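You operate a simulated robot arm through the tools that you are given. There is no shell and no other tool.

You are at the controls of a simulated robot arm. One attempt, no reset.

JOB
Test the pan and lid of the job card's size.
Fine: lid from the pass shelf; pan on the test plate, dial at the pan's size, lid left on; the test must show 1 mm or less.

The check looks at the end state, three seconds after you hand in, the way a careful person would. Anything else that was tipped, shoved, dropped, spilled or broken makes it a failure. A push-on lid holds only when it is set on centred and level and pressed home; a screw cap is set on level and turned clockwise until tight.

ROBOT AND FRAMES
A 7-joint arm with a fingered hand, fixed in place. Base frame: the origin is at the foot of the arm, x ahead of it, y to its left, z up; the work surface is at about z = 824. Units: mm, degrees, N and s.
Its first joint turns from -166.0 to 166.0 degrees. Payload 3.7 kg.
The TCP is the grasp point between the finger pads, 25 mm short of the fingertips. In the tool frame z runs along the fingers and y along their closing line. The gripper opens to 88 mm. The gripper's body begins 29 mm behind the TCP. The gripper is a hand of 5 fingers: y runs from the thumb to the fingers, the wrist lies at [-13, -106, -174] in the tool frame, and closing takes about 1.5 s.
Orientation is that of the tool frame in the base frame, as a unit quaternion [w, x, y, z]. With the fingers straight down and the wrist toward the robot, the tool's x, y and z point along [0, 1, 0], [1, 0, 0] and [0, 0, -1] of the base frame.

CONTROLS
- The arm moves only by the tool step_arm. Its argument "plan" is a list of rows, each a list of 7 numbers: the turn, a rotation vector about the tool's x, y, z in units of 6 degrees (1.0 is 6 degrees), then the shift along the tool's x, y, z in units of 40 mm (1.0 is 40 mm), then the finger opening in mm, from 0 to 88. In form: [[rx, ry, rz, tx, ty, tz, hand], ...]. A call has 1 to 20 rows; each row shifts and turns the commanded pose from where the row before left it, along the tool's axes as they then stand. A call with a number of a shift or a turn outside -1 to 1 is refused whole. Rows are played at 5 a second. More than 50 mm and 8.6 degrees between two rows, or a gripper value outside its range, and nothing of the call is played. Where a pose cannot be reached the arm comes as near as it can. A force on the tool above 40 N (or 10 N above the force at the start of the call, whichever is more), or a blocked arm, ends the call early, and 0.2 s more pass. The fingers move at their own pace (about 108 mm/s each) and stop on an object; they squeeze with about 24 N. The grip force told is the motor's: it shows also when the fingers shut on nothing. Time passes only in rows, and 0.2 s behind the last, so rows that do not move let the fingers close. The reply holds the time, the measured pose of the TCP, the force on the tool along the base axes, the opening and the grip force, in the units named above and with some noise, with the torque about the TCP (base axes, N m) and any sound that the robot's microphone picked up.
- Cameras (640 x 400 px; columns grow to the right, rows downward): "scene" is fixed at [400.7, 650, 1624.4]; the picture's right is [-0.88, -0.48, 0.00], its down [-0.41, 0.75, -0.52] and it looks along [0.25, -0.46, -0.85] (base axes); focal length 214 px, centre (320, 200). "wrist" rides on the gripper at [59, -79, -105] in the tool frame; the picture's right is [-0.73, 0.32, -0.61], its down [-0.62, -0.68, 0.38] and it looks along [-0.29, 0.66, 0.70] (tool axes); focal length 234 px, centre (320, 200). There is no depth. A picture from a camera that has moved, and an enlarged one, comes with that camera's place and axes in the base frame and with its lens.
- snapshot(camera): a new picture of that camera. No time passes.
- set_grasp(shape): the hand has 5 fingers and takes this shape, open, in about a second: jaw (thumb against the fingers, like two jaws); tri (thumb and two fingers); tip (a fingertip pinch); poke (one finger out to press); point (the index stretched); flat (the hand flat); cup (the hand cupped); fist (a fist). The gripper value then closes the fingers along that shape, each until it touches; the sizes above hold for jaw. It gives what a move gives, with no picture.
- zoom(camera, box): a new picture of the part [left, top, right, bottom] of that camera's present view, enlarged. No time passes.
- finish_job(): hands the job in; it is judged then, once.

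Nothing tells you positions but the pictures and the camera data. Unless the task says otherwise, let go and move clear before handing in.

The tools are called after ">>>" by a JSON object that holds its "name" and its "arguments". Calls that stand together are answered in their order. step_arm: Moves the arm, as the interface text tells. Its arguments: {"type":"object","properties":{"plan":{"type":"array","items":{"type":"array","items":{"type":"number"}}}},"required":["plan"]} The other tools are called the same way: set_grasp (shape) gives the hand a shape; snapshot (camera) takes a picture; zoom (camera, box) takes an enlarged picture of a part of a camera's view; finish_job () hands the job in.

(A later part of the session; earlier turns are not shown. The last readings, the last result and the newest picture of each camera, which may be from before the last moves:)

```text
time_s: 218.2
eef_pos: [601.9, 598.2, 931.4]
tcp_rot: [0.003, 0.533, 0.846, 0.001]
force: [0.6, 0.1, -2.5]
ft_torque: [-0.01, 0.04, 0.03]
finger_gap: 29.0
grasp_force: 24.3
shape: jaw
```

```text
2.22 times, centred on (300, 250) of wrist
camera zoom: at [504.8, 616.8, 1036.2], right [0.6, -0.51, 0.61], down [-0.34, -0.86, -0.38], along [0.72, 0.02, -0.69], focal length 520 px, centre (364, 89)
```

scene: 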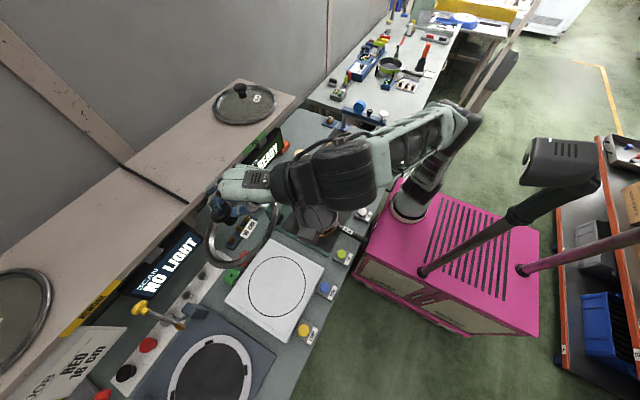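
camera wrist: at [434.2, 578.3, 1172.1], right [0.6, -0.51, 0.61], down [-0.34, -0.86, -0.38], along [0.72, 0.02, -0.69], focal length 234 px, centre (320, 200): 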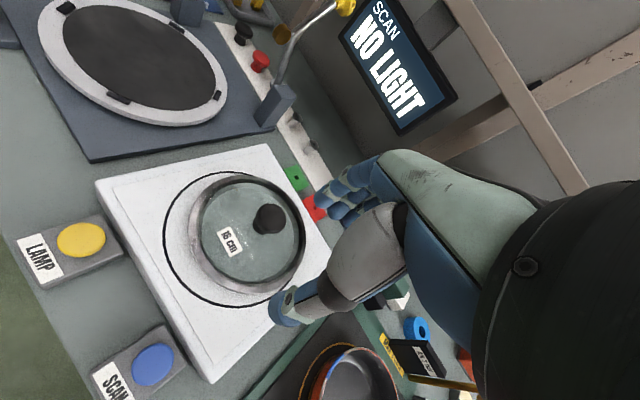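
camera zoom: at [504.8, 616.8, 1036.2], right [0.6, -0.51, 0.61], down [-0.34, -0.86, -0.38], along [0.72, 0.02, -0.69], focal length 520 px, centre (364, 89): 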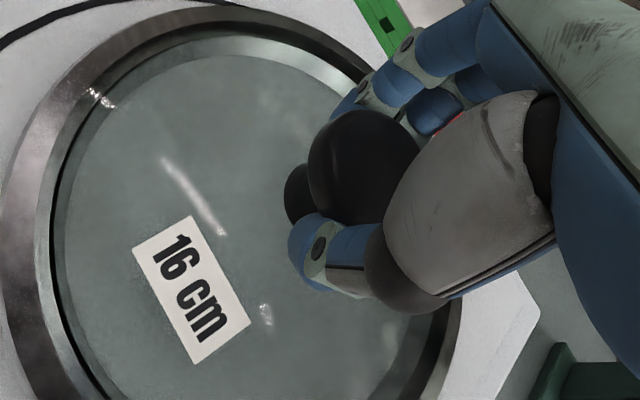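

Gripped under the cap. Lifting a little to check that it hangs level.

>>> {"name": "step_arm", "arguments": {"plan": [[0, 0, 0, 0, 0, -0.15, 0], [0, 0, 0, 0, 0, -0.25, 0], [0, 0, 0, 0, 0, -0.4, 0], [0, 0, 0, 0, 0, -0.5, 0], [0, 0, 0, 0, 0, -0.5, 0], [0, 0, 0, 0, 0, 0, 0]]}}

>>> {"name": "snapshot", "arguments": {"camera": "wrist"}}

>>> {"name": "zoom", "arguments": {"camera": "scene", "box": [200, 200, 340, 320]}}

```text
time_s: 219.6
eef_pos: [603.0, 598.3, 1004.1]
tcp_rot: [0.002, 0.534, 0.846, 0.001]
force: [0.5, 0.1, -2.7]
ft_torque: [0.03, 0.04, -0.01]
finger_gap: 29.1
grasp_force: 24.0
shape: jaw
```

```text
taken
camera wrist: at [504.5, 617.2, 1108.6], right [0.6, -0.51, 0.61], down [-0.34, -0.86, -0.38], along [0.72, 0.02, -0.69], focal length 234 px, centre (320, 200)
```

wrist: 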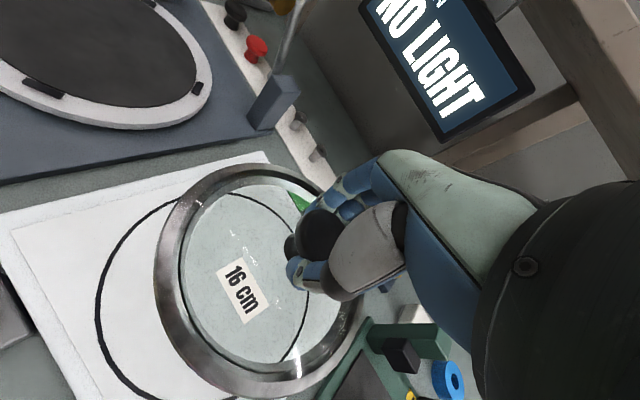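

```text
3.33 times, centred on (270, 260) of scene
camera zoom: at [400.7, 650.0, 1624.4], right [-0.88, -0.48, 0.0], down [-0.41, 0.75, -0.52], along [0.25, -0.46, -0.85], focal length 715 px, centre (487, 0)
```

zoom: 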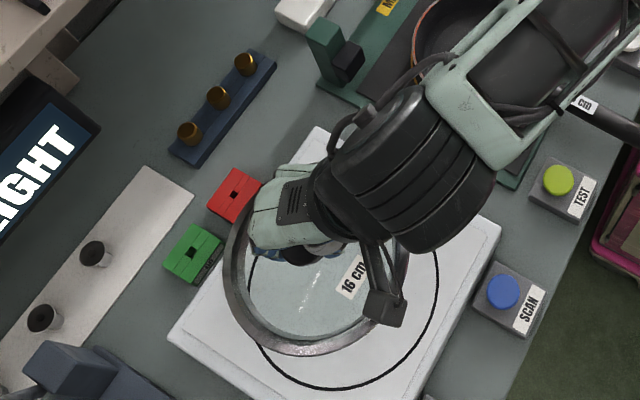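

>>> {"name": "zoom", "arguments": {"camera": "wrist", "box": [200, 160, 400, 340]}}

```text
2.22 times, centred on (300, 250) of wrist
camera zoom: at [504.5, 617.2, 1108.6], right [0.6, -0.51, 0.61], down [-0.34, -0.86, -0.38], along [0.72, 0.02, -0.69], focal length 520 px, centre (364, 89)
```

zoom: 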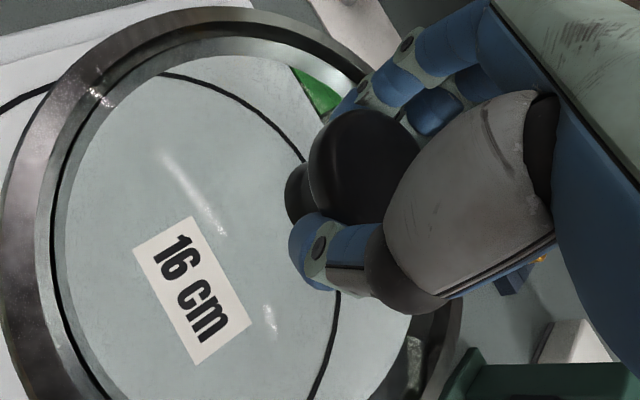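

The lid hangs level. Carrying it over to the pan at this height.

>>> {"name": "step_arm", "arguments": {"plan": [[0, 0, 0, -0.25, -0.12, -0.2, 0], [0, 0, 0, -0.5, -0.24, -0.2, 0], [0, 0, 0, -0.561, -0.2715, 0, 0], [0, 0, 0, -0.561, -0.2715, 0, 0], [0, 0, 0, -0.561, -0.2715, 0, 0], [0, 0, 0, -0.561, -0.2715, 0, 0], [0, 0, 0, -0.561, -0.2715, 0, 0], [0, 0, 0, -0.561, -0.2715, 0, 0], [0, 0, 0, -0.561, -0.2715, 0, 0], [0, 0, 0, -0.561, -0.2715, 0, 0], [0, 0, 0, -0.561, -0.2715, 0, 0], [0, 0, 0, -0.561, -0.2715, 0, 0], [0, 0, 0, -0.35, -0.17, 0, 0], [0, 0, 0, 0, 0, 0, 0]]}}

>>> {"name": "snapshot", "arguments": {"camera": "wrist"}}

>>> {"name": "snapshot", "arguments": {"camera": "scene"}}

>>> {"name": "zoom", "arguments": {"camera": "scene", "box": [250, 130, 390, 250]}}

```text
time_s: 222.6
eef_pos: [599.3, 298.9, 1018.3]
tcp_rot: [0.002, 0.533, 0.846, 0.001]
force: [-1.1, -0.3, -3.0]
ft_torque: [-0.02, -0.01, -0.03]
finger_gap: 28.9
grasp_force: 24.3
shape: jaw
```

```text
taken
camera wrist: at [501.9, 319.1, 1123.2], right [0.6, -0.51, 0.61], down [-0.34, -0.86, -0.38], along [0.72, 0.02, -0.69], focal length 234 px, centre (320, 200)
```

wrist: 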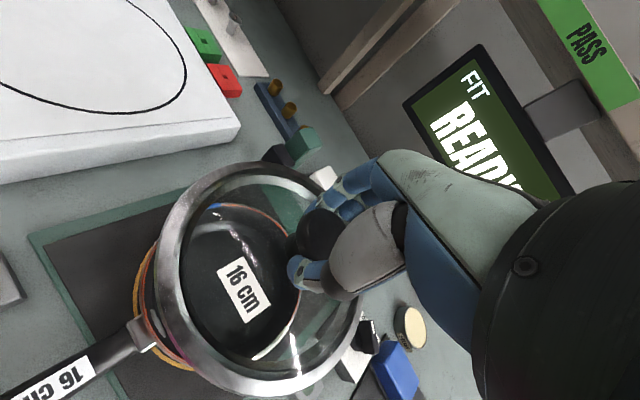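

```text
taken
```

scene: 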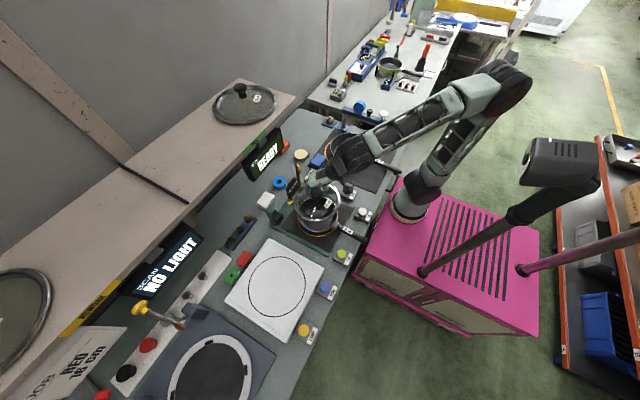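

```text
3.33 times, centred on (320, 190) of scene
camera zoom: at [400.7, 650.0, 1624.4], right [-0.88, -0.48, 0.0], down [-0.41, 0.75, -0.52], along [0.25, -0.46, -0.85], focal length 715 px, centre (320, 233)
```

zoom: 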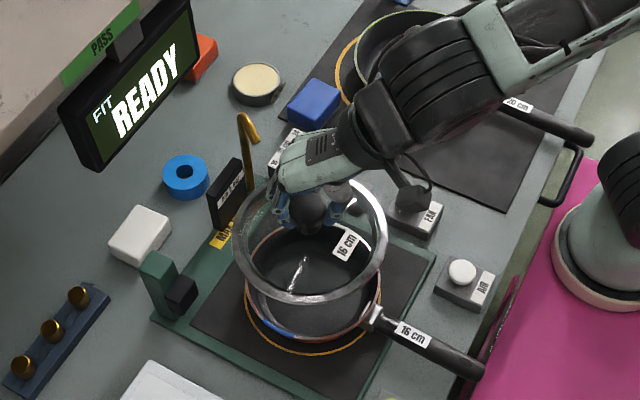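

Both lid and pan are visible through the glass. Lowering to just above the rim to compare their alignment with little parallax.

>>> {"name": "step_arm", "arguments": {"plan": [[0, 0, 0, 0, 0, 0.3, 0], [0, 0, 0, 0, 0, 0.4, 0], [0, 0, 0, 0, 0, 0.4, 0], [0, 0, 0, 0, 0, 0.4, 0], [0, 0, 0, 0, 0, 0.3, 0], [0, 0, 0, 0, 0, 0, 0]]}}

>>> {"name": "zoom", "arguments": {"camera": "scene", "box": [270, 170, 370, 250]}}

>>> {"name": "snapshot", "arguments": {"camera": "wrist"}}

>>> {"name": "zoom", "arguments": {"camera": "wrist", "box": [100, 150, 380, 400]}}

```text
time_s: 224.0
eef_pos: [599.8, 300.0, 946.3]
tcp_rot: [0.002, 0.533, 0.846, 0.001]
force: [0.0, 0.9, -3.1]
ft_torque: [0.0, 0.07, -0.01]
finger_gap: 28.8
grasp_force: 23.8
shape: jaw
```

```text
5.00 times, centred on (320, 210) of scene
camera zoom: at [400.7, 650.0, 1624.4], right [-0.88, -0.48, 0.0], down [-0.41, 0.75, -0.52], along [0.25, -0.46, -0.85], focal length 1072 px, centre (320, 150)
```

zoom: 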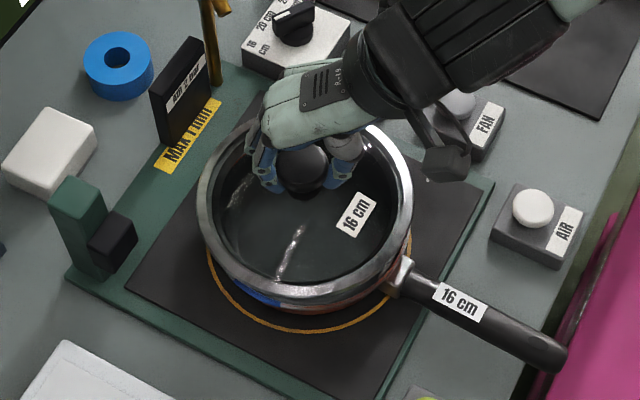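

```text
taken
camera wrist: at [502.8, 318.6, 1051.4], right [0.6, -0.51, 0.61], down [-0.34, -0.86, -0.38], along [0.72, 0.02, -0.69], focal length 234 px, centre (320, 200)
```

wrist: 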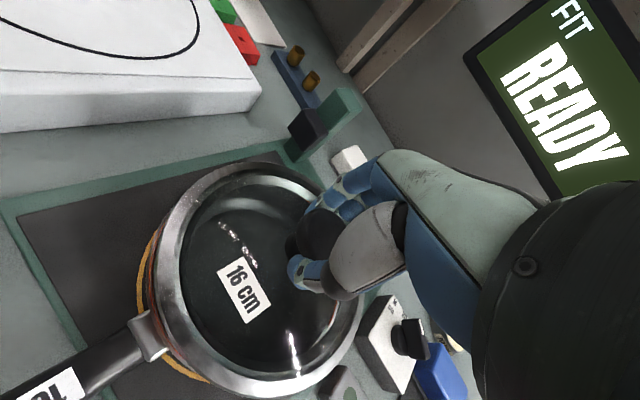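

```text
1.60 times, centred on (240, 275) of wrist
camera zoom: at [502.8, 318.6, 1051.4], right [0.6, -0.51, 0.61], down [-0.34, -0.86, -0.38], along [0.72, 0.02, -0.69], focal length 375 px, centre (448, 80)
```

zoom: 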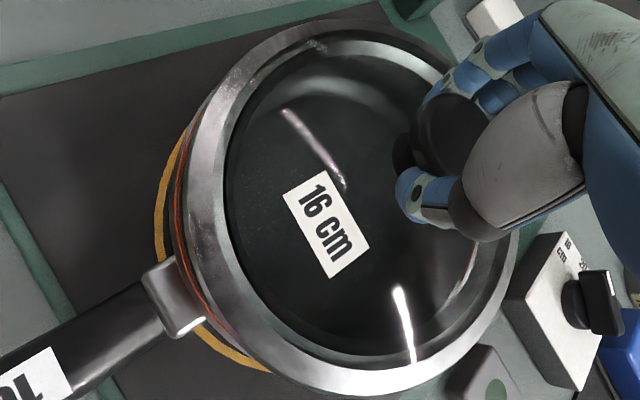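

>>> {"name": "zoom", "arguments": {"camera": "scene", "box": [290, 190, 350, 240]}}

>>> {"name": "zoom", "arguments": {"camera": "wrist", "box": [120, 220, 260, 400]}}

```text
8.00 times, centred on (320, 215) of scene
camera zoom: at [400.7, 650.0, 1624.4], right [-0.88, -0.48, 0.0], down [-0.41, 0.75, -0.52], along [0.25, -0.46, -0.85], focal length 1716 px, centre (320, 80)
```

zoom: 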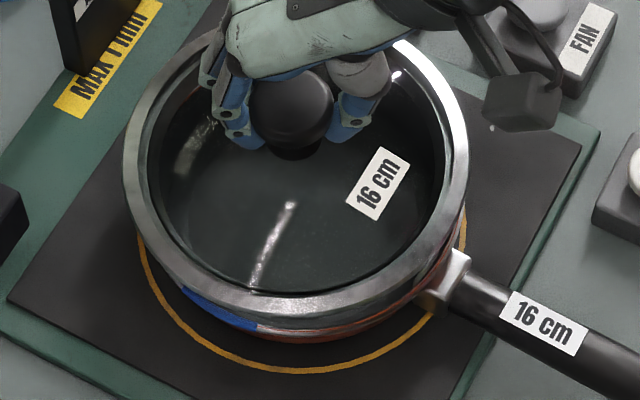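

```text
2.22 times, centred on (190, 310) of wrist
camera zoom: at [502.8, 318.6, 1051.4], right [0.6, -0.51, 0.61], down [-0.34, -0.86, -0.38], along [0.72, 0.02, -0.69], focal length 520 px, centre (609, -44)
```

zoom: 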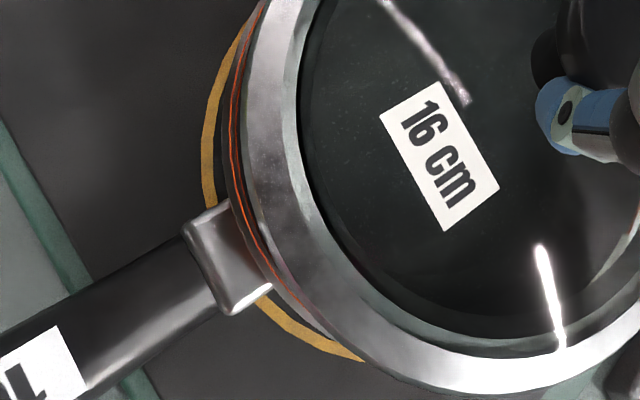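

The lid is about 4–5 mm too far forward of the pan centre. Correcting and rechecking.

>>> {"name": "step_arm", "arguments": {"plan": [[0, 0, 0, 0.018, -0.108, 0, 0], [0, 0, 0, 0, 0, 0.08, 0], [0, 0, 0, 0, 0, 0, 0]]}}

>>> {"name": "zoom", "arguments": {"camera": "scene", "box": [290, 190, 350, 240]}}

>>> {"name": "zoom", "arguments": {"camera": "wrist", "box": [100, 150, 380, 400]}}

```text
time_s: 224.8
eef_pos: [597.2, 297.6, 945.0]
tcp_rot: [0.002, 0.533, 0.846, 0.0]
force: [-0.6, 0.4, -3.4]
ft_torque: [0.02, -0.01, -0.01]
finger_gap: 29.0
grasp_force: 24.1
shape: jaw
```

```text
8.00 times, centred on (320, 215) of scene
camera zoom: at [400.7, 650.0, 1624.4], right [-0.88, -0.48, 0.0], down [-0.41, 0.75, -0.52], along [0.25, -0.46, -0.85], focal length 1716 px, centre (320, 80)
```

zoom: 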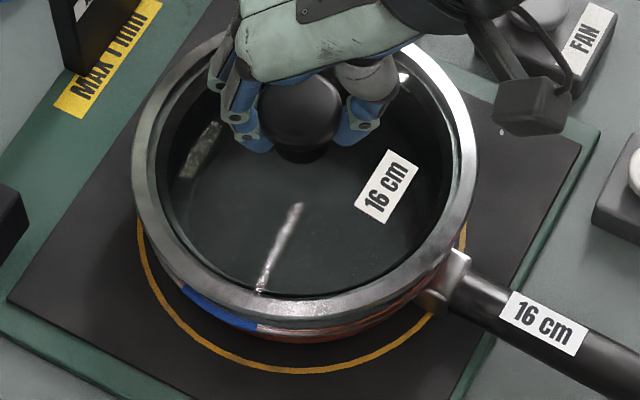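

```text
1.60 times, centred on (240, 275) of wrist
camera zoom: at [499.3, 317.0, 1048.6], right [0.6, -0.51, 0.61], down [-0.34, -0.86, -0.38], along [0.72, 0.02, -0.69], focal length 375 px, centre (448, 80)
```

zoom: 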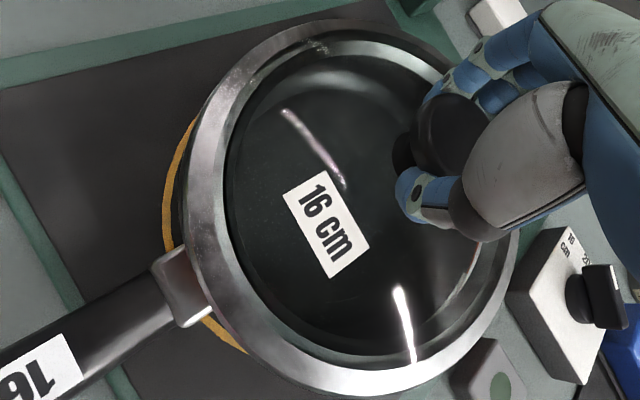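

Now the knob sits over the pan centre to within about 1 mm. Lowering slowly onto the rim while watching the force.

>>> {"name": "step_arm", "arguments": {"plan": [[0, 0, 0, 0, 0, 0.1, 0], [0, 0, 0, 0, 0, 0.1, 0], [0, 0, 0, 0, 0, 0, 0]]}}

>>> {"name": "step_arm", "arguments": {"plan": [[0, 0, 0, 0, 0, 0.06, 0], [0, 0, 0, 0, 0, 0, 0]]}}

>>> {"name": "zoom", "arguments": {"camera": "scene", "box": [290, 190, 350, 240]}}

```text
time_s: 225.6
eef_pos: [596.3, 297.2, 936.4]
tcp_rot: [0.002, 0.533, 0.846, 0.001]
force: [0.1, 0.0, -2.7]
ft_torque: [0.04, 0.0, 0.0]
finger_gap: 28.7
grasp_force: 24.4
shape: jaw
```

```text
time_s: 226.2
eef_pos: [596.0, 296.5, 934.2]
tcp_rot: [0.002, 0.533, 0.846, 0.0]
force: [-1.7, 1.8, -1.3]
ft_torque: [0.04, 0.0, 0.01]
finger_gap: 29.0
grasp_force: 24.0
shape: jaw
```

```text
8.00 times, centred on (320, 215) of scene
camera zoom: at [400.7, 650.0, 1624.4], right [-0.88, -0.48, 0.0], down [-0.41, 0.75, -0.52], along [0.25, -0.46, -0.85], focal length 1716 px, centre (320, 80)
```

zoom: 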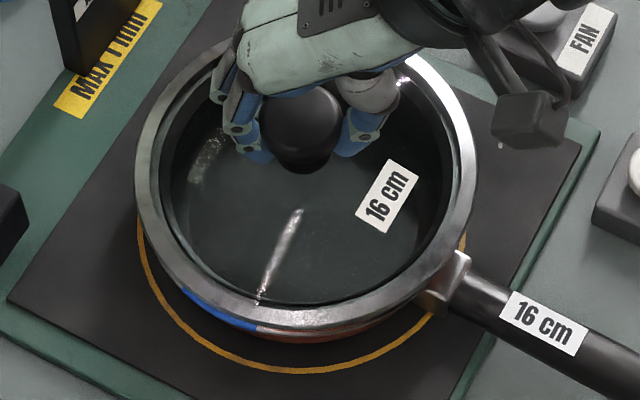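

>>> {"name": "step_arm", "arguments": {"plan": [[0, 0, 0, 0, 0, 0.05, 0], [0, 0, 0, 0, 0, 0, 0]]}}

>>> {"name": "step_arm", "arguments": {"plan": [[0, 0, 0, 0, 0, 0.05, 0], [0, 0, 0, 0, 0, 0, 0]]}}

>>> {"name": "zoom", "arguments": {"camera": "scene", "box": [290, 190, 350, 240]}}

>>> {"name": "zoom", "arguments": {"camera": "wrist", "box": [100, 150, 380, 400]}}

```text
time_s: 226.8
eef_pos: [595.3, 297.4, 932.2]
tcp_rot: [0.002, 0.534, 0.846, 0.0]
force: [-1.4, -0.1, 5.2]
ft_torque: [0.01, -0.08, 0.01]
finger_gap: 29.4
grasp_force: 23.9
shape: jaw
```

```text
time_s: 227.4
eef_pos: [597.0, 299.2, 929.9]
tcp_rot: [0.003, 0.533, 0.846, 0.001]
force: [-0.8, -1.3, 10.3]
ft_torque: [0.08, -0.26, 0.04]
finger_gap: 29.2
grasp_force: 24.1
shape: jaw
```

```text
8.00 times, centred on (320, 215) of scene
camera zoom: at [400.7, 650.0, 1624.4], right [-0.88, -0.48, 0.0], down [-0.41, 0.75, -0.52], along [0.25, -0.46, -0.85], focal length 1716 px, centre (320, 80)
```

zoom: 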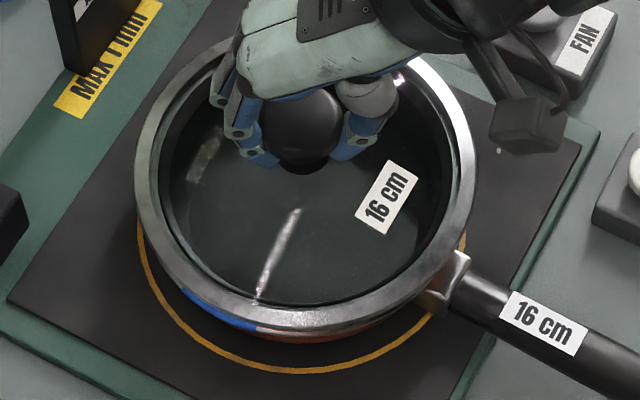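

```text
1.60 times, centred on (240, 275) of wrist
camera zoom: at [499.0, 317.3, 1035.0], right [0.6, -0.52, 0.61], down [-0.34, -0.86, -0.38], along [0.72, 0.02, -0.69], focal length 375 px, centre (448, 80)
```

zoom: 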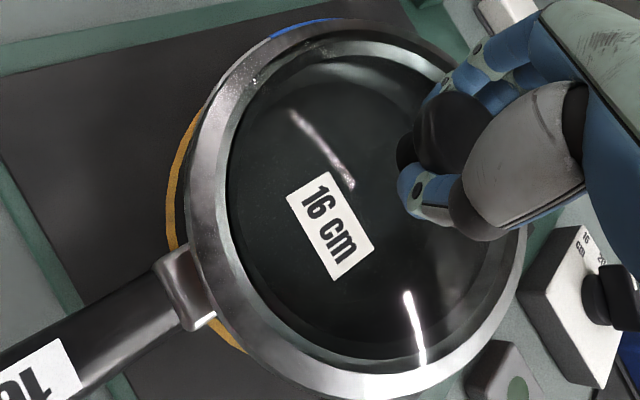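

The lid is resting on the rim slightly off: the blue rim mark shows past the lid's edge on the far-left side. I'll ease off and look closely around the edge.

>>> {"name": "step_arm", "arguments": {"plan": [[0, 0, 0, 0, 0, -0.06, 0], [0, 0, 0, 0, 0, -0.05, 0], [0, 0, 0, 0, 0, 0, 0]]}}

>>> {"name": "zoom", "arguments": {"camera": "wrist", "box": [170, 150, 310, 250]}}

>>> {"name": "zoom", "arguments": {"camera": "wrist", "box": [130, 230, 250, 390]}}

>>> {"name": "zoom", "arguments": {"camera": "wrist", "box": [230, 290, 370, 400]}}

```text
time_s: 228.2
eef_pos: [595.4, 298.2, 935.1]
tcp_rot: [0.002, 0.533, 0.846, 0.0]
force: [-0.3, 0.4, -3.0]
ft_torque: [0.0, -0.02, 0.02]
finger_gap: 28.6
grasp_force: 24.1
shape: jaw
```

```text
4.00 times, centred on (240, 200) of wrist
camera zoom: at [498.7, 317.2, 1039.4], right [0.6, -0.51, 0.61], down [-0.34, -0.86, -0.38], along [0.72, 0.02, -0.69], focal length 937 px, centre (640, 200)
```

zoom: 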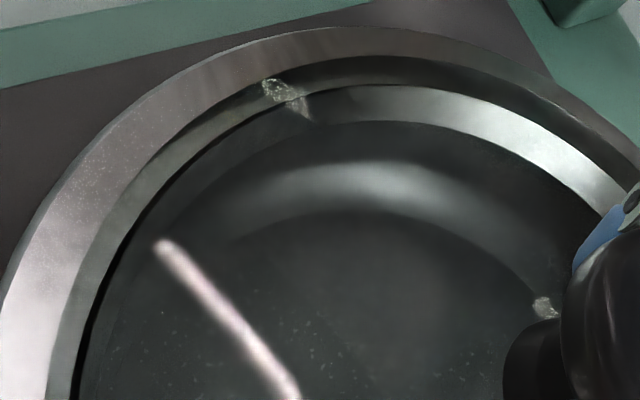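

```text
2.50 times, centred on (190, 310) of wrist
camera zoom: at [498.7, 317.2, 1039.4], right [0.6, -0.51, 0.61], down [-0.34, -0.86, -0.38], along [0.72, 0.02, -0.69], focal length 585 px, centre (645, -75)
```

zoom: 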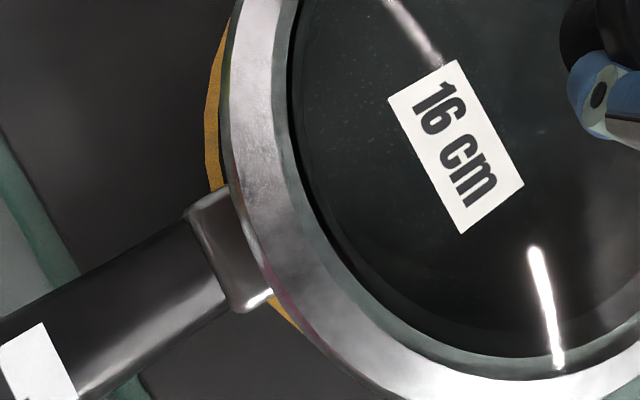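

```text
3.64 times, centred on (300, 345) of wrist
camera zoom: at [498.7, 317.2, 1039.4], right [0.6, -0.51, 0.61], down [-0.34, -0.86, -0.38], along [0.72, 0.02, -0.69], focal length 852 px, centre (393, -327)
```

zoom: 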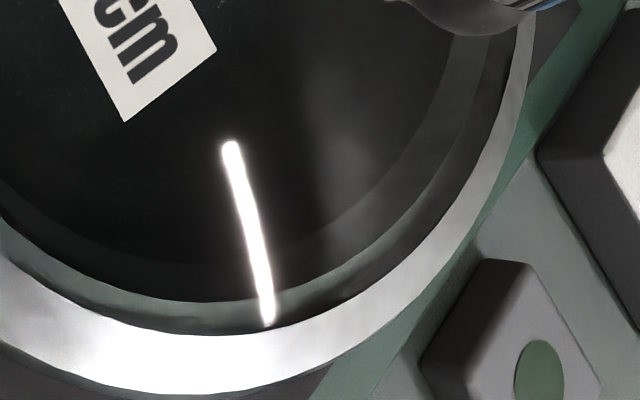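

By line of sight the lid sits about 5–6 mm too far toward −y. Shifting it while hovering, then touching down again.

>>> {"name": "step_arm", "arguments": {"plan": [[0, 0, 0, 0.07, 0.02, -0.05, 0], [0, 0, 0, 0.065, 0.017, 0, 0], [0, 0, 0, 0, 0, 0.05, 0], [0, 0, 0, 0, 0, 0.03, 0], [0, 0, 0, 0, 0, 0, 0]]}}

>>> {"name": "zoom", "arguments": {"camera": "scene", "box": [290, 190, 350, 240]}}

>>> {"name": "zoom", "arguments": {"camera": "wrist", "box": [100, 150, 380, 400]}}

```text
time_s: 229.4
eef_pos: [594.9, 304.0, 933.8]
tcp_rot: [0.002, 0.533, 0.846, 0.001]
force: [0.3, -0.4, -2.0]
ft_torque: [0.01, 0.0, -0.02]
finger_gap: 28.4
grasp_force: 23.8
shape: jaw
```

```text
8.00 times, centred on (320, 215) of scene
camera zoom: at [400.7, 650.0, 1624.4], right [-0.88, -0.48, 0.0], down [-0.41, 0.75, -0.52], along [0.25, -0.46, -0.85], focal length 1716 px, centre (320, 80)
```

zoom: 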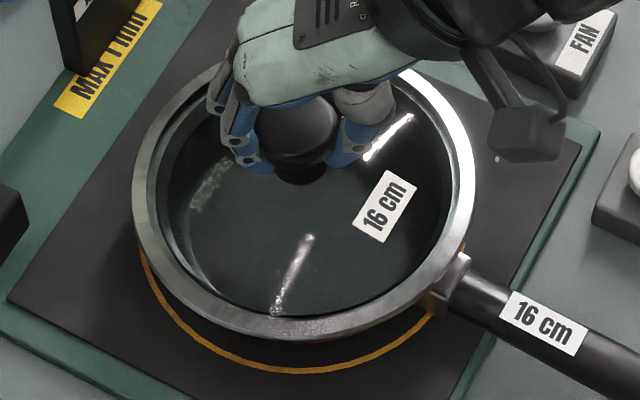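

```text
1.60 times, centred on (240, 275) of wrist
camera zoom: at [497.4, 322.9, 1038.3], right [0.6, -0.51, 0.61], down [-0.34, -0.86, -0.38], along [0.72, 0.02, -0.69], focal length 375 px, centre (448, 80)
```

zoom: 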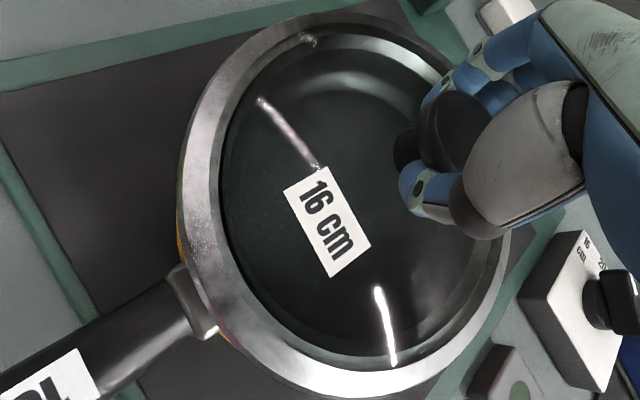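

Now it looks nearly centred. Lowering gently again and watching where it seats.

>>> {"name": "step_arm", "arguments": {"plan": [[0, 0, 0, -0.02, -0.01, 0.04, 0], [0, 0, 0, 0, 0, 0, 0]]}}

>>> {"name": "step_arm", "arguments": {"plan": [[0, 0, 0, 0, 0, 0.05, 0], [0, 0, 0, 0, 0, 0, 0]]}}

>>> {"name": "step_arm", "arguments": {"plan": [[0, 0, 0, 0, 0, 0.05, 0], [0, 0, 0, 0, 0, 0, 0]]}}

>>> {"name": "zoom", "arguments": {"camera": "scene", "box": [290, 190, 350, 240]}}

>>> {"name": "zoom", "arguments": {"camera": "wrist", "box": [100, 150, 380, 400]}}

```text
time_s: 230.0
eef_pos: [594.5, 303.1, 932.1]
tcp_rot: [0.003, 0.533, 0.846, 0.0]
force: [0.7, 0.2, -1.6]
ft_torque: [0.01, -0.06, 0.04]
finger_gap: 28.7
grasp_force: 23.9
shape: jaw
```

```text
time_s: 230.6
eef_pos: [594.6, 301.8, 928.3]
tcp_rot: [0.003, 0.533, 0.846, 0.001]
force: [-1.5, -0.9, 0.5]
ft_torque: [0.03, -0.21, 0.03]
finger_gap: 28.4
grasp_force: 24.0
shape: jaw
```

```text
time_s: 231.2
eef_pos: [594.0, 302.3, 928.9]
tcp_rot: [0.003, 0.534, 0.846, 0.001]
force: [-0.2, 0.4, 1.6]
ft_torque: [0.08, -0.28, 0.03]
finger_gap: 28.5
grasp_force: 24.2
shape: jaw
```

```text
8.00 times, centred on (320, 215) of scene
camera zoom: at [400.7, 650.0, 1624.4], right [-0.88, -0.48, 0.0], down [-0.41, 0.75, -0.52], along [0.25, -0.46, -0.85], focal length 1716 px, centre (320, 80)
```

zoom: 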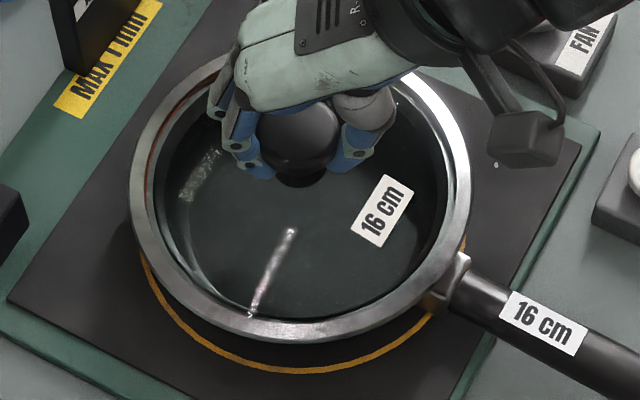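

```text
1.60 times, centred on (240, 275) of wrist
camera zoom: at [497.5, 322.3, 1032.6], right [0.6, -0.52, 0.61], down [-0.34, -0.86, -0.38], along [0.72, 0.02, -0.69], focal length 375 px, centre (448, 80)
```

zoom: 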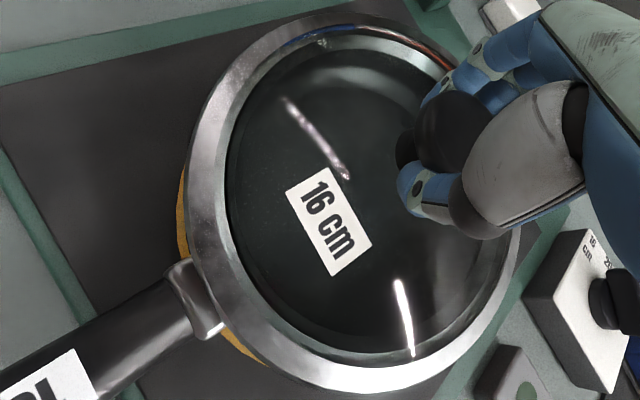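

The −x side has dropped in while the +x side is still riding on the rim (the torque shows support there). I'll nudge the lid back in small steps with light contact.

>>> {"name": "step_arm", "arguments": {"plan": [[0, 0, 0, 0.008, -0.052, 0, 0], [0, 0, 0, 0, 0, 0, 0]]}}

>>> {"name": "step_arm", "arguments": {"plan": [[0, 0, 0, 0.008, -0.052, 0, 0], [0, 0, 0, 0, 0, 0, 0]]}}

>>> {"name": "zoom", "arguments": {"camera": "scene", "box": [290, 190, 350, 240]}}

>>> {"name": "zoom", "arguments": {"camera": "wrist", "box": [100, 150, 380, 400]}}

```text
time_s: 231.8
eef_pos: [593.3, 302.3, 928.4]
tcp_rot: [0.002, 0.534, 0.846, 0.0]
force: [1.4, -1.0, 0.6]
ft_torque: [0.11, -0.33, 0.01]
finger_gap: 28.2
grasp_force: 24.5
shape: jaw
```

```text
time_s: 232.4
eef_pos: [591.0, 301.5, 927.3]
tcp_rot: [0.002, 0.533, 0.846, 0.001]
force: [0.4, 0.6, 0.1]
ft_torque: [0.1, -0.28, 0.01]
finger_gap: 28.2
grasp_force: 24.4
shape: jaw
```

```text
8.00 times, centred on (320, 215) of scene
camera zoom: at [400.7, 650.0, 1624.4], right [-0.88, -0.48, 0.0], down [-0.41, 0.75, -0.52], along [0.25, -0.46, -0.85], focal length 1716 px, centre (320, 80)
```

zoom: 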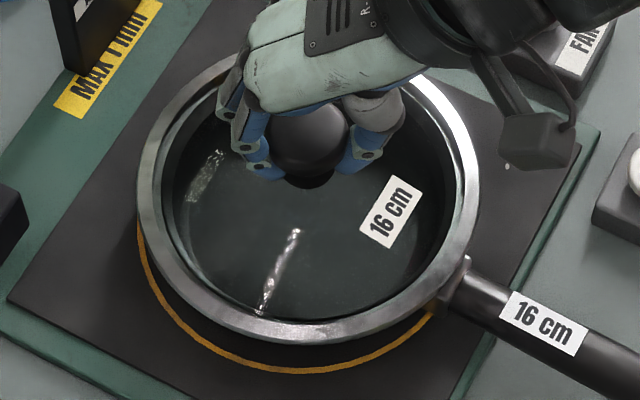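

```text
1.60 times, centred on (240, 275) of wrist
camera zoom: at [493.4, 320.8, 1032.6], right [0.6, -0.52, 0.61], down [-0.34, -0.86, -0.38], along [0.72, 0.02, -0.69], focal length 375 px, centre (448, 80)
```

zoom: 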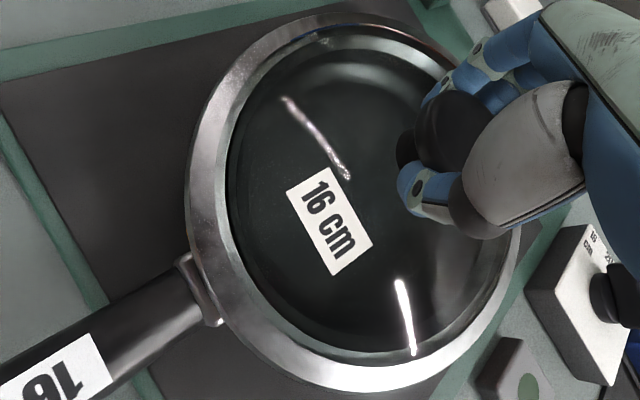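

>>> {"name": "zoom", "arguments": {"camera": "wrist", "box": [200, 140, 320, 220]}}

>>> {"name": "zoom", "arguments": {"camera": "wrist", "box": [160, 220, 240, 360]}}

>>> {"name": "zoom", "arguments": {"camera": "scene", "box": [295, 205, 335, 235]}}

>>> {"name": "zoom", "arguments": {"camera": "scene", "box": [300, 185, 345, 215]}}

```text
5.00 times, centred on (260, 180) of wrist
camera zoom: at [493.4, 320.8, 1032.6], right [0.6, -0.52, 0.61], down [-0.34, -0.86, -0.38], along [0.72, 0.02, -0.69], focal length 1171 px, centre (620, 300)
```

zoom: 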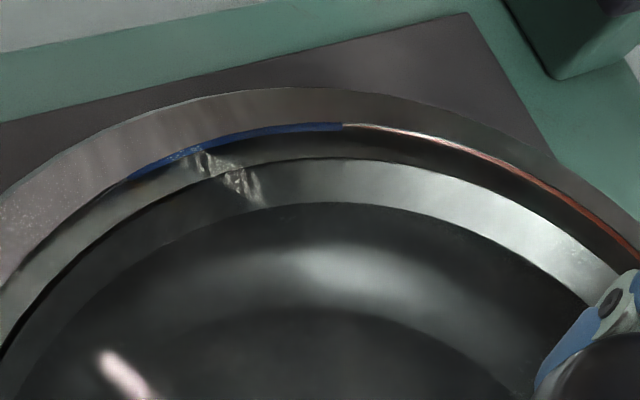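

```text
2.86 times, centred on (200, 290) of wrist
camera zoom: at [493.4, 320.8, 1032.6], right [0.6, -0.52, 0.61], down [-0.34, -0.86, -0.38], along [0.72, 0.02, -0.69], focal length 669 px, centre (663, -57)
```

zoom: 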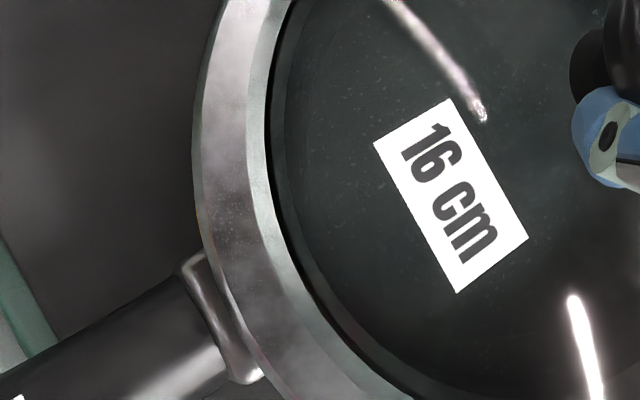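

```text
13.33 times, centred on (315, 220) of scene
camera zoom: at [400.7, 650.0, 1624.4], right [-0.88, -0.48, 0.0], down [-0.41, 0.75, -0.52], along [0.25, -0.46, -0.85], focal length 2860 px, centre (387, -67)
```

zoom: 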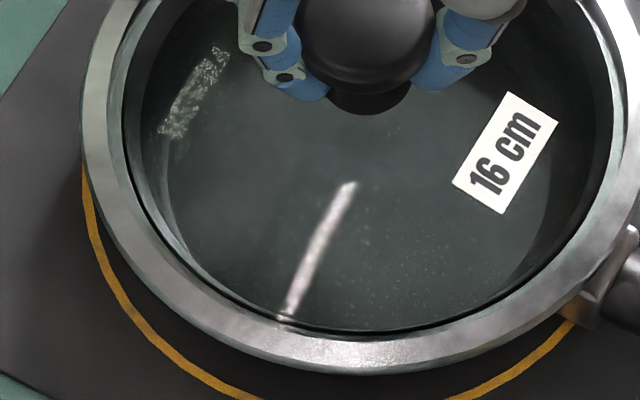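

```text
13.33 times, centred on (322, 200) of scene
camera zoom: at [400.7, 650.0, 1624.4], right [-0.88, -0.48, 0.0], down [-0.41, 0.75, -0.52], along [0.25, -0.46, -0.85], focal length 2860 px, centre (287, 200)
```

zoom: 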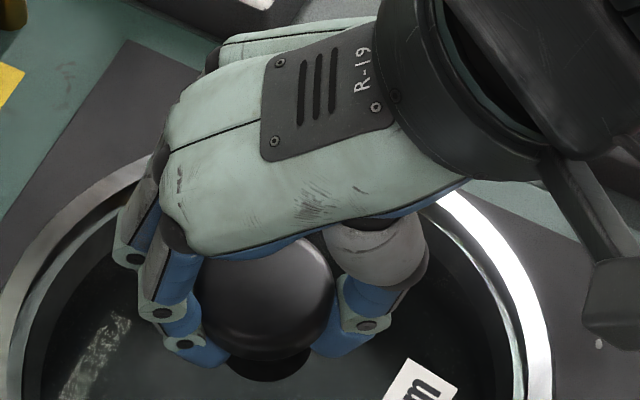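

The far (+x,+y) side is perched on the rim. I'll lift a few millimetres, shift back toward −x/−y, and set it down again.

>>> {"name": "step_arm", "arguments": {"plan": [[0, 0, 0, 0, 0, -0.15, 0], [0, 0, 0, 0, 0, -0.1, 0], [0, 0, 0, 0, 0, 0, 0]]}}

>>> {"name": "zoom", "arguments": {"camera": "wrist", "box": [100, 150, 380, 400]}}

>>> {"name": "zoom", "arguments": {"camera": "scene", "box": [290, 190, 350, 240]}}

```text
time_s: 233.2
eef_pos: [590.3, 301.2, 937.9]
tcp_rot: [0.003, 0.533, 0.846, 0.001]
force: [0.4, -0.1, -2.2]
ft_torque: [-0.04, 0.01, -0.02]
finger_gap: 27.6
grasp_force: 24.6
shape: jaw
```

```text
1.60 times, centred on (240, 275) of wrist
camera zoom: at [493.4, 320.8, 1042.4], right [0.6, -0.51, 0.61], down [-0.34, -0.86, -0.38], along [0.72, 0.02, -0.69], focal length 375 px, centre (448, 80)
```

zoom: 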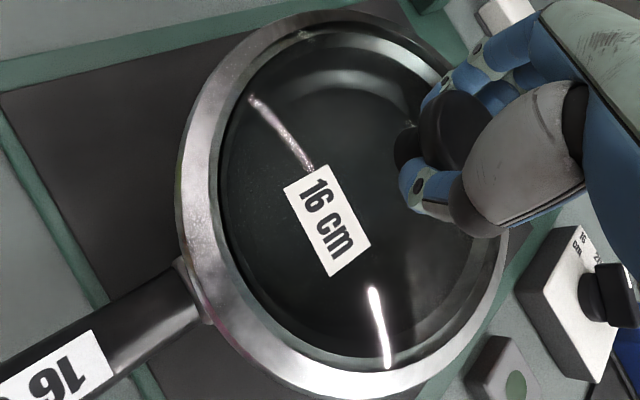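

```text
8.00 times, centred on (320, 215) of scene
camera zoom: at [400.7, 650.0, 1624.4], right [-0.88, -0.48, 0.0], down [-0.41, 0.75, -0.52], along [0.25, -0.46, -0.85], focal length 1716 px, centre (320, 80)
```

zoom: 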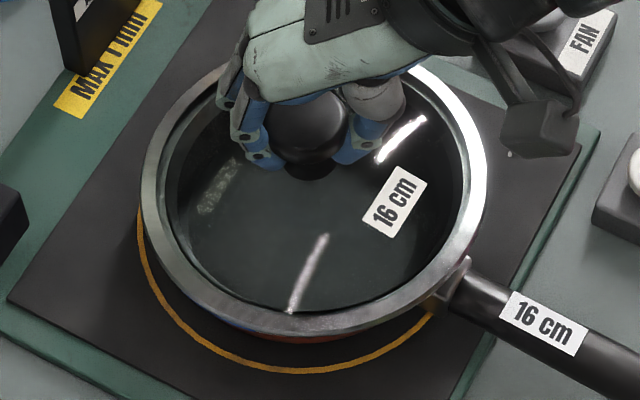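

I'll go back to the best-centred spot, let the lid rest on the pan, and release it so I can see its true position unobstructed.

>>> {"name": "step_arm", "arguments": {"plan": [[0, 0, 0, 0.016, 0.13, 0, 0], [0, 0, 0, 0, 0, 0.08, 0], [0, 0, 0, 0, 0, 0.06, 0], [0, 0, 0, 0, 0, 0, 0]]}}

>>> {"name": "zoom", "arguments": {"camera": "scene", "box": [290, 190, 350, 240]}}

```text
time_s: 234.2
eef_pos: [595.1, 303.9, 931.8]
tcp_rot: [0.002, 0.533, 0.846, 0.0]
force: [-0.4, 1.1, 0.4]
ft_torque: [0.01, -0.16, 0.05]
finger_gap: 27.7
grasp_force: 24.4
shape: jaw
```

```text
8.00 times, centred on (320, 215) of scene
camera zoom: at [400.7, 650.0, 1624.4], right [-0.88, -0.48, 0.0], down [-0.41, 0.75, -0.52], along [0.25, -0.46, -0.85], focal length 1716 px, centre (320, 80)
```

zoom: 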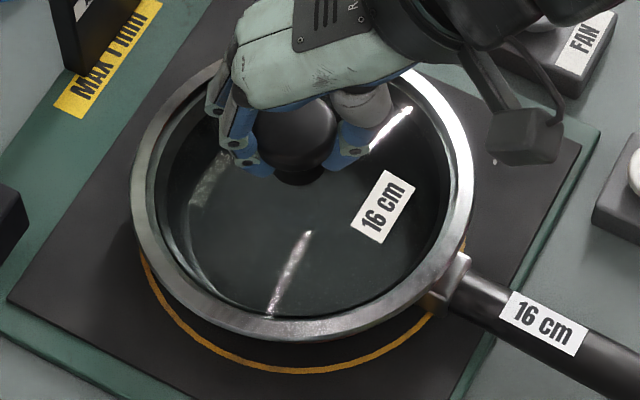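

>>> {"name": "step_arm", "arguments": {"plan": [[0, 0, 0, 0, 0, 0, 32], [0, 0, 0, 0, 0, 0, 38], [0, 0, 0, 0, 0, 0, 46], [0, 0, 0, 0, 0, 0, 56], [0, 0, 0, 0, 0, 0, 66], [0, 0, 0, 0, 0, 0, 72], [0, 0, 0, 0, 0, -0.3, 72], [0, 0, 0, 0, 0, -0.6, 72], [0, 0, 0, 0, 0, -0.8, 72]]}}

>>> {"name": "zoom", "arguments": {"camera": "scene", "box": [290, 190, 350, 240]}}

>>> {"name": "snapshot", "arguments": {"camera": "wrist"}}

```text
time_s: 236.2
eef_pos: [596.9, 303.2, 1000.9]
tcp_rot: [0.002, 0.533, 0.846, 0.001]
force: [-0.5, -0.4, 0.0]
ft_torque: [-0.03, 0.01, 0.02]
finger_gap: 72.0
grasp_force: 0.0
shape: jaw
```

```text
8.00 times, centred on (320, 215) of scene
camera zoom: at [400.7, 650.0, 1624.4], right [-0.88, -0.48, 0.0], down [-0.41, 0.75, -0.52], along [0.25, -0.46, -0.85], focal length 1716 px, centre (320, 80)
```

zoom: 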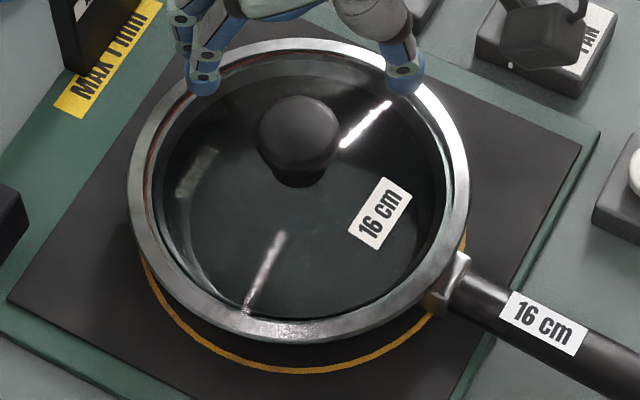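

```text
taken
camera wrist: at [499.1, 322.1, 1104.8], right [0.6, -0.51, 0.61], down [-0.34, -0.86, -0.38], along [0.72, 0.02, -0.69], focal length 234 px, centre (320, 200)
```

wrist: 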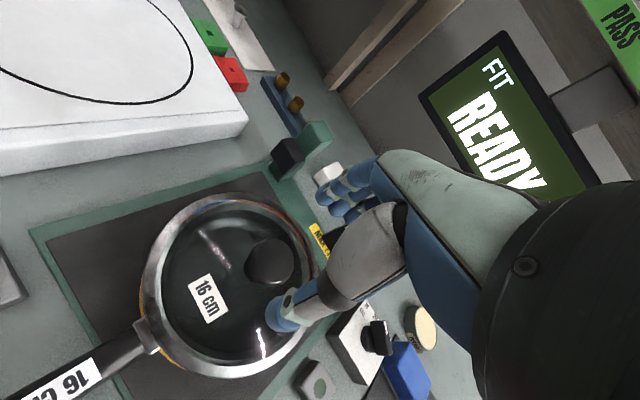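

Unobstructed, the lid sits about 2 mm too far toward +x/+y and its far side rides on the rim. I'll use the open fingers to push the knob gently back in that direction until the lid drops in.

>>> {"name": "step_arm", "arguments": {"plan": [[0, 0, 0, 0, 0.12, 0, 66], [0, 0, 0, 0, 0, 0.5, 66], [0, 0, 0, 0, 0, 0.5, 66], [0, 0, 0, 0, 0, 0.5, 66], [0, 0, 0, 0, 0, 0.2, 66], [0, 0, 0, 0, 0, 0, 66]]}}

>>> {"name": "zoom", "arguments": {"camera": "wrist", "box": [100, 150, 400, 400]}}

>>> {"name": "zoom", "arguments": {"camera": "scene", "box": [290, 190, 350, 240]}}

```text
time_s: 237.6
eef_pos: [600.2, 306.1, 932.5]
tcp_rot: [0.003, 0.532, 0.847, 0.0]
force: [-0.6, 1.4, -0.4]
ft_torque: [0.03, 0.02, -0.02]
finger_gap: 66.4
grasp_force: 0.0
shape: jaw
```

```text
1.60 times, centred on (250, 275) of wrist
camera zoom: at [502.3, 325.6, 1036.7], right [0.6, -0.51, 0.61], down [-0.34, -0.86, -0.38], along [0.72, 0.02, -0.69], focal length 375 px, centre (432, 80)
```

zoom: 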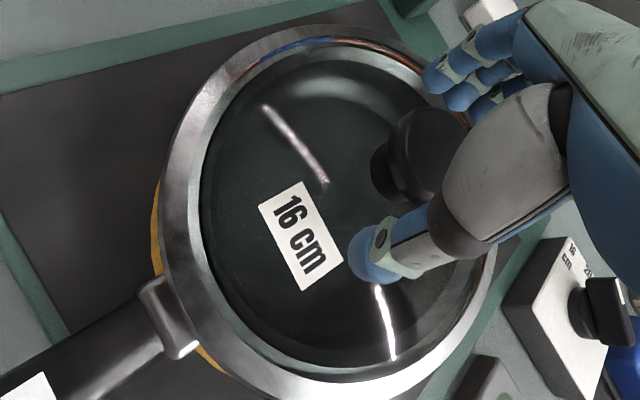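

```text
8.00 times, centred on (320, 215) of scene
camera zoom: at [400.7, 650.0, 1624.4], right [-0.88, -0.48, 0.0], down [-0.41, 0.75, -0.52], along [0.25, -0.46, -0.85], focal length 1716 px, centre (320, 80)
```

zoom: 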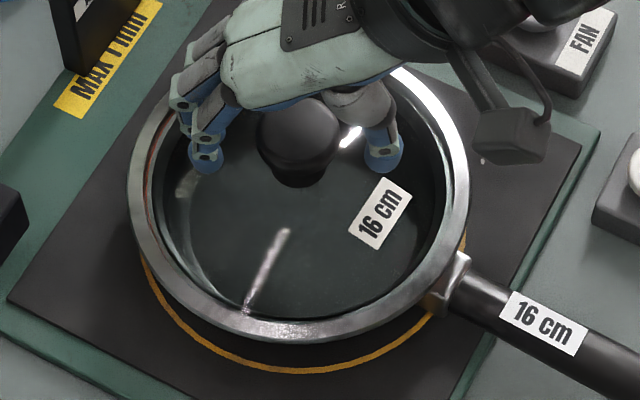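

>>> {"name": "step_arm", "arguments": {"plan": [[0, 0, 0, 0, -0.12, 0, 66], [0, 0, 0, 0, -0.1, 0, 66], [0, 0, 0, 0, 0, 0, 66]]}}

>>> {"name": "step_arm", "arguments": {"plan": [[0, 0, 0, 0, -0.05, 0, 66], [0, 0, 0, 0, 0, 0, 66]]}}

>>> {"name": "zoom", "arguments": {"camera": "scene", "box": [290, 190, 350, 240]}}

```text
time_s: 238.4
eef_pos: [590.9, 302.6, 931.5]
tcp_rot: [0.002, 0.533, 0.846, 0.0]
force: [-0.3, -0.4, 0.1]
ft_torque: [0.03, 0.0, -0.02]
finger_gap: 66.5
grasp_force: 0.1
shape: jaw
```

```text
time_s: 239.0
eef_pos: [590.7, 301.8, 932.3]
tcp_rot: [0.003, 0.534, 0.845, 0.001]
force: [-0.7, 0.6, 0.5]
ft_torque: [0.02, 0.03, -0.02]
finger_gap: 66.3
grasp_force: 0.0
shape: jaw
```

```text
8.00 times, centred on (320, 215) of scene
camera zoom: at [400.7, 650.0, 1624.4], right [-0.88, -0.48, 0.0], down [-0.41, 0.75, -0.52], along [0.25, -0.46, -0.85], focal length 1716 px, centre (320, 80)
```

zoom: 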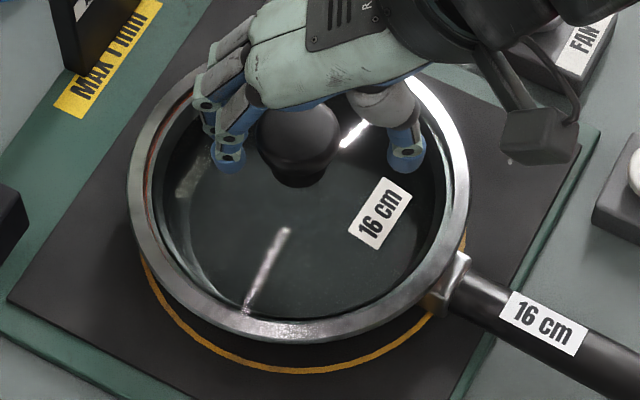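

>>> {"name": "step_arm", "arguments": {"plan": [[0, 0, 0, 0, -0.08, 0, 66], [0, 0, 0, 0, 0, 0, 66]]}}

>>> {"name": "zoom", "arguments": {"camera": "scene", "box": [290, 190, 350, 240]}}

```text
time_s: 239.6
eef_pos: [586.7, 300.0, 932.7]
tcp_rot: [0.003, 0.534, 0.846, 0.001]
force: [-0.3, 0.4, -0.6]
ft_torque: [-0.01, 0.01, 0.0]
finger_gap: 66.6
grasp_force: 0.0
shape: jaw
```

```text
8.00 times, centred on (320, 215) of scene
camera zoom: at [400.7, 650.0, 1624.4], right [-0.88, -0.48, 0.0], down [-0.41, 0.75, -0.52], along [0.25, -0.46, -0.85], focal length 1716 px, centre (320, 80)
```

zoom: 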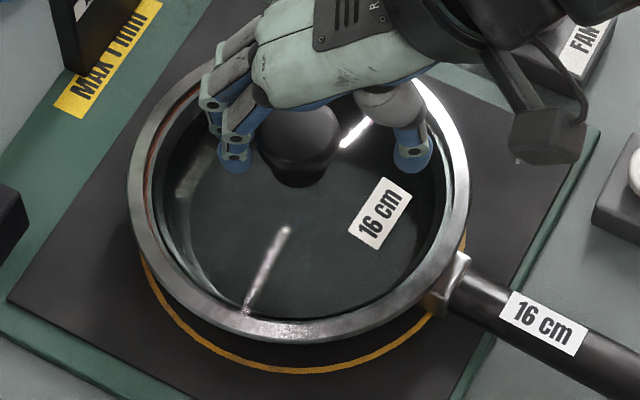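

>>> {"name": "step_arm", "arguments": {"plan": [[0, 0, 0, 0, -0.06, 0, 66], [0, 0, 0, 0, 0, 0, 66]]}}

>>> {"name": "step_arm", "arguments": {"plan": [[0, 0, 0, 0, -0.05, 0, 66], [0, 0, 0, 0, 0, 0, 66]]}}

>>> {"name": "zoom", "arguments": {"camera": "scene", "box": [290, 190, 350, 240]}}

```text
time_s: 240.2
eef_pos: [584.9, 299.1, 932.0]
tcp_rot: [0.002, 0.533, 0.846, 0.001]
force: [1.1, 0.2, 1.2]
ft_torque: [-0.02, -0.04, 0.0]
finger_gap: 66.2
grasp_force: 0.0
shape: jaw
```

```text
time_s: 240.8
eef_pos: [583.1, 298.0, 932.8]
tcp_rot: [0.003, 0.534, 0.846, 0.001]
force: [0.7, -0.5, -0.1]
ft_torque: [0.02, -0.01, -0.01]
finger_gap: 66.1
grasp_force: 0.0
shape: jaw
```

```text
8.00 times, centred on (320, 215) of scene
camera zoom: at [400.7, 650.0, 1624.4], right [-0.88, -0.48, 0.0], down [-0.41, 0.75, -0.52], along [0.25, -0.46, -0.85], focal length 1716 px, centre (320, 80)
```

zoom: 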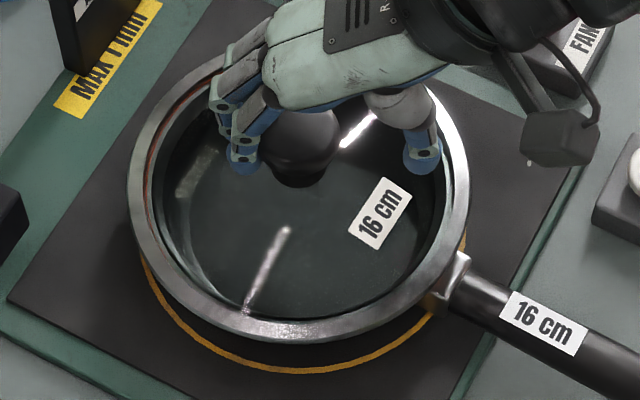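

>>> {"name": "step_arm", "arguments": {"plan": [[0, 0, 0, 0, -0.05, 0, 66], [0, 0, 0, 0, 0, 0, 66]]}}

>>> {"name": "step_arm", "arguments": {"plan": [[0, 0, 0, 0, -0.05, 0, 66], [0, 0, 0, 0, 0, 0, 66]]}}

>>> {"name": "zoom", "arguments": {"camera": "scene", "box": [290, 190, 350, 240]}}

```text
time_s: 241.4
eef_pos: [581.3, 298.2, 933.4]
tcp_rot: [0.003, 0.533, 0.846, 0.0]
force: [0.5, 0.8, 0.4]
ft_torque: [-0.01, 0.0, 0.0]
finger_gap: 66.2
grasp_force: 0.1
shape: jaw
```

```text
time_s: 242.0
eef_pos: [579.3, 296.6, 931.7]
tcp_rot: [0.002, 0.533, 0.846, 0.0]
force: [0.9, 0.5, -0.3]
ft_torque: [-0.03, -0.01, 0.05]
finger_gap: 66.3
grasp_force: 0.1
shape: jaw
```

```text
8.00 times, centred on (320, 215) of scene
camera zoom: at [400.7, 650.0, 1624.4], right [-0.88, -0.48, 0.0], down [-0.41, 0.75, -0.52], along [0.25, -0.46, -0.85], focal length 1716 px, centre (320, 80)
```

zoom: 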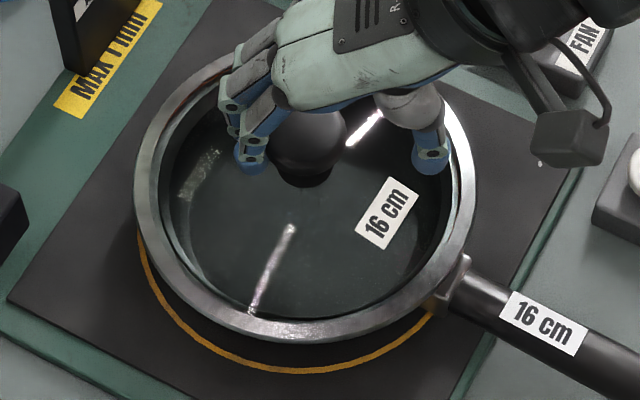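

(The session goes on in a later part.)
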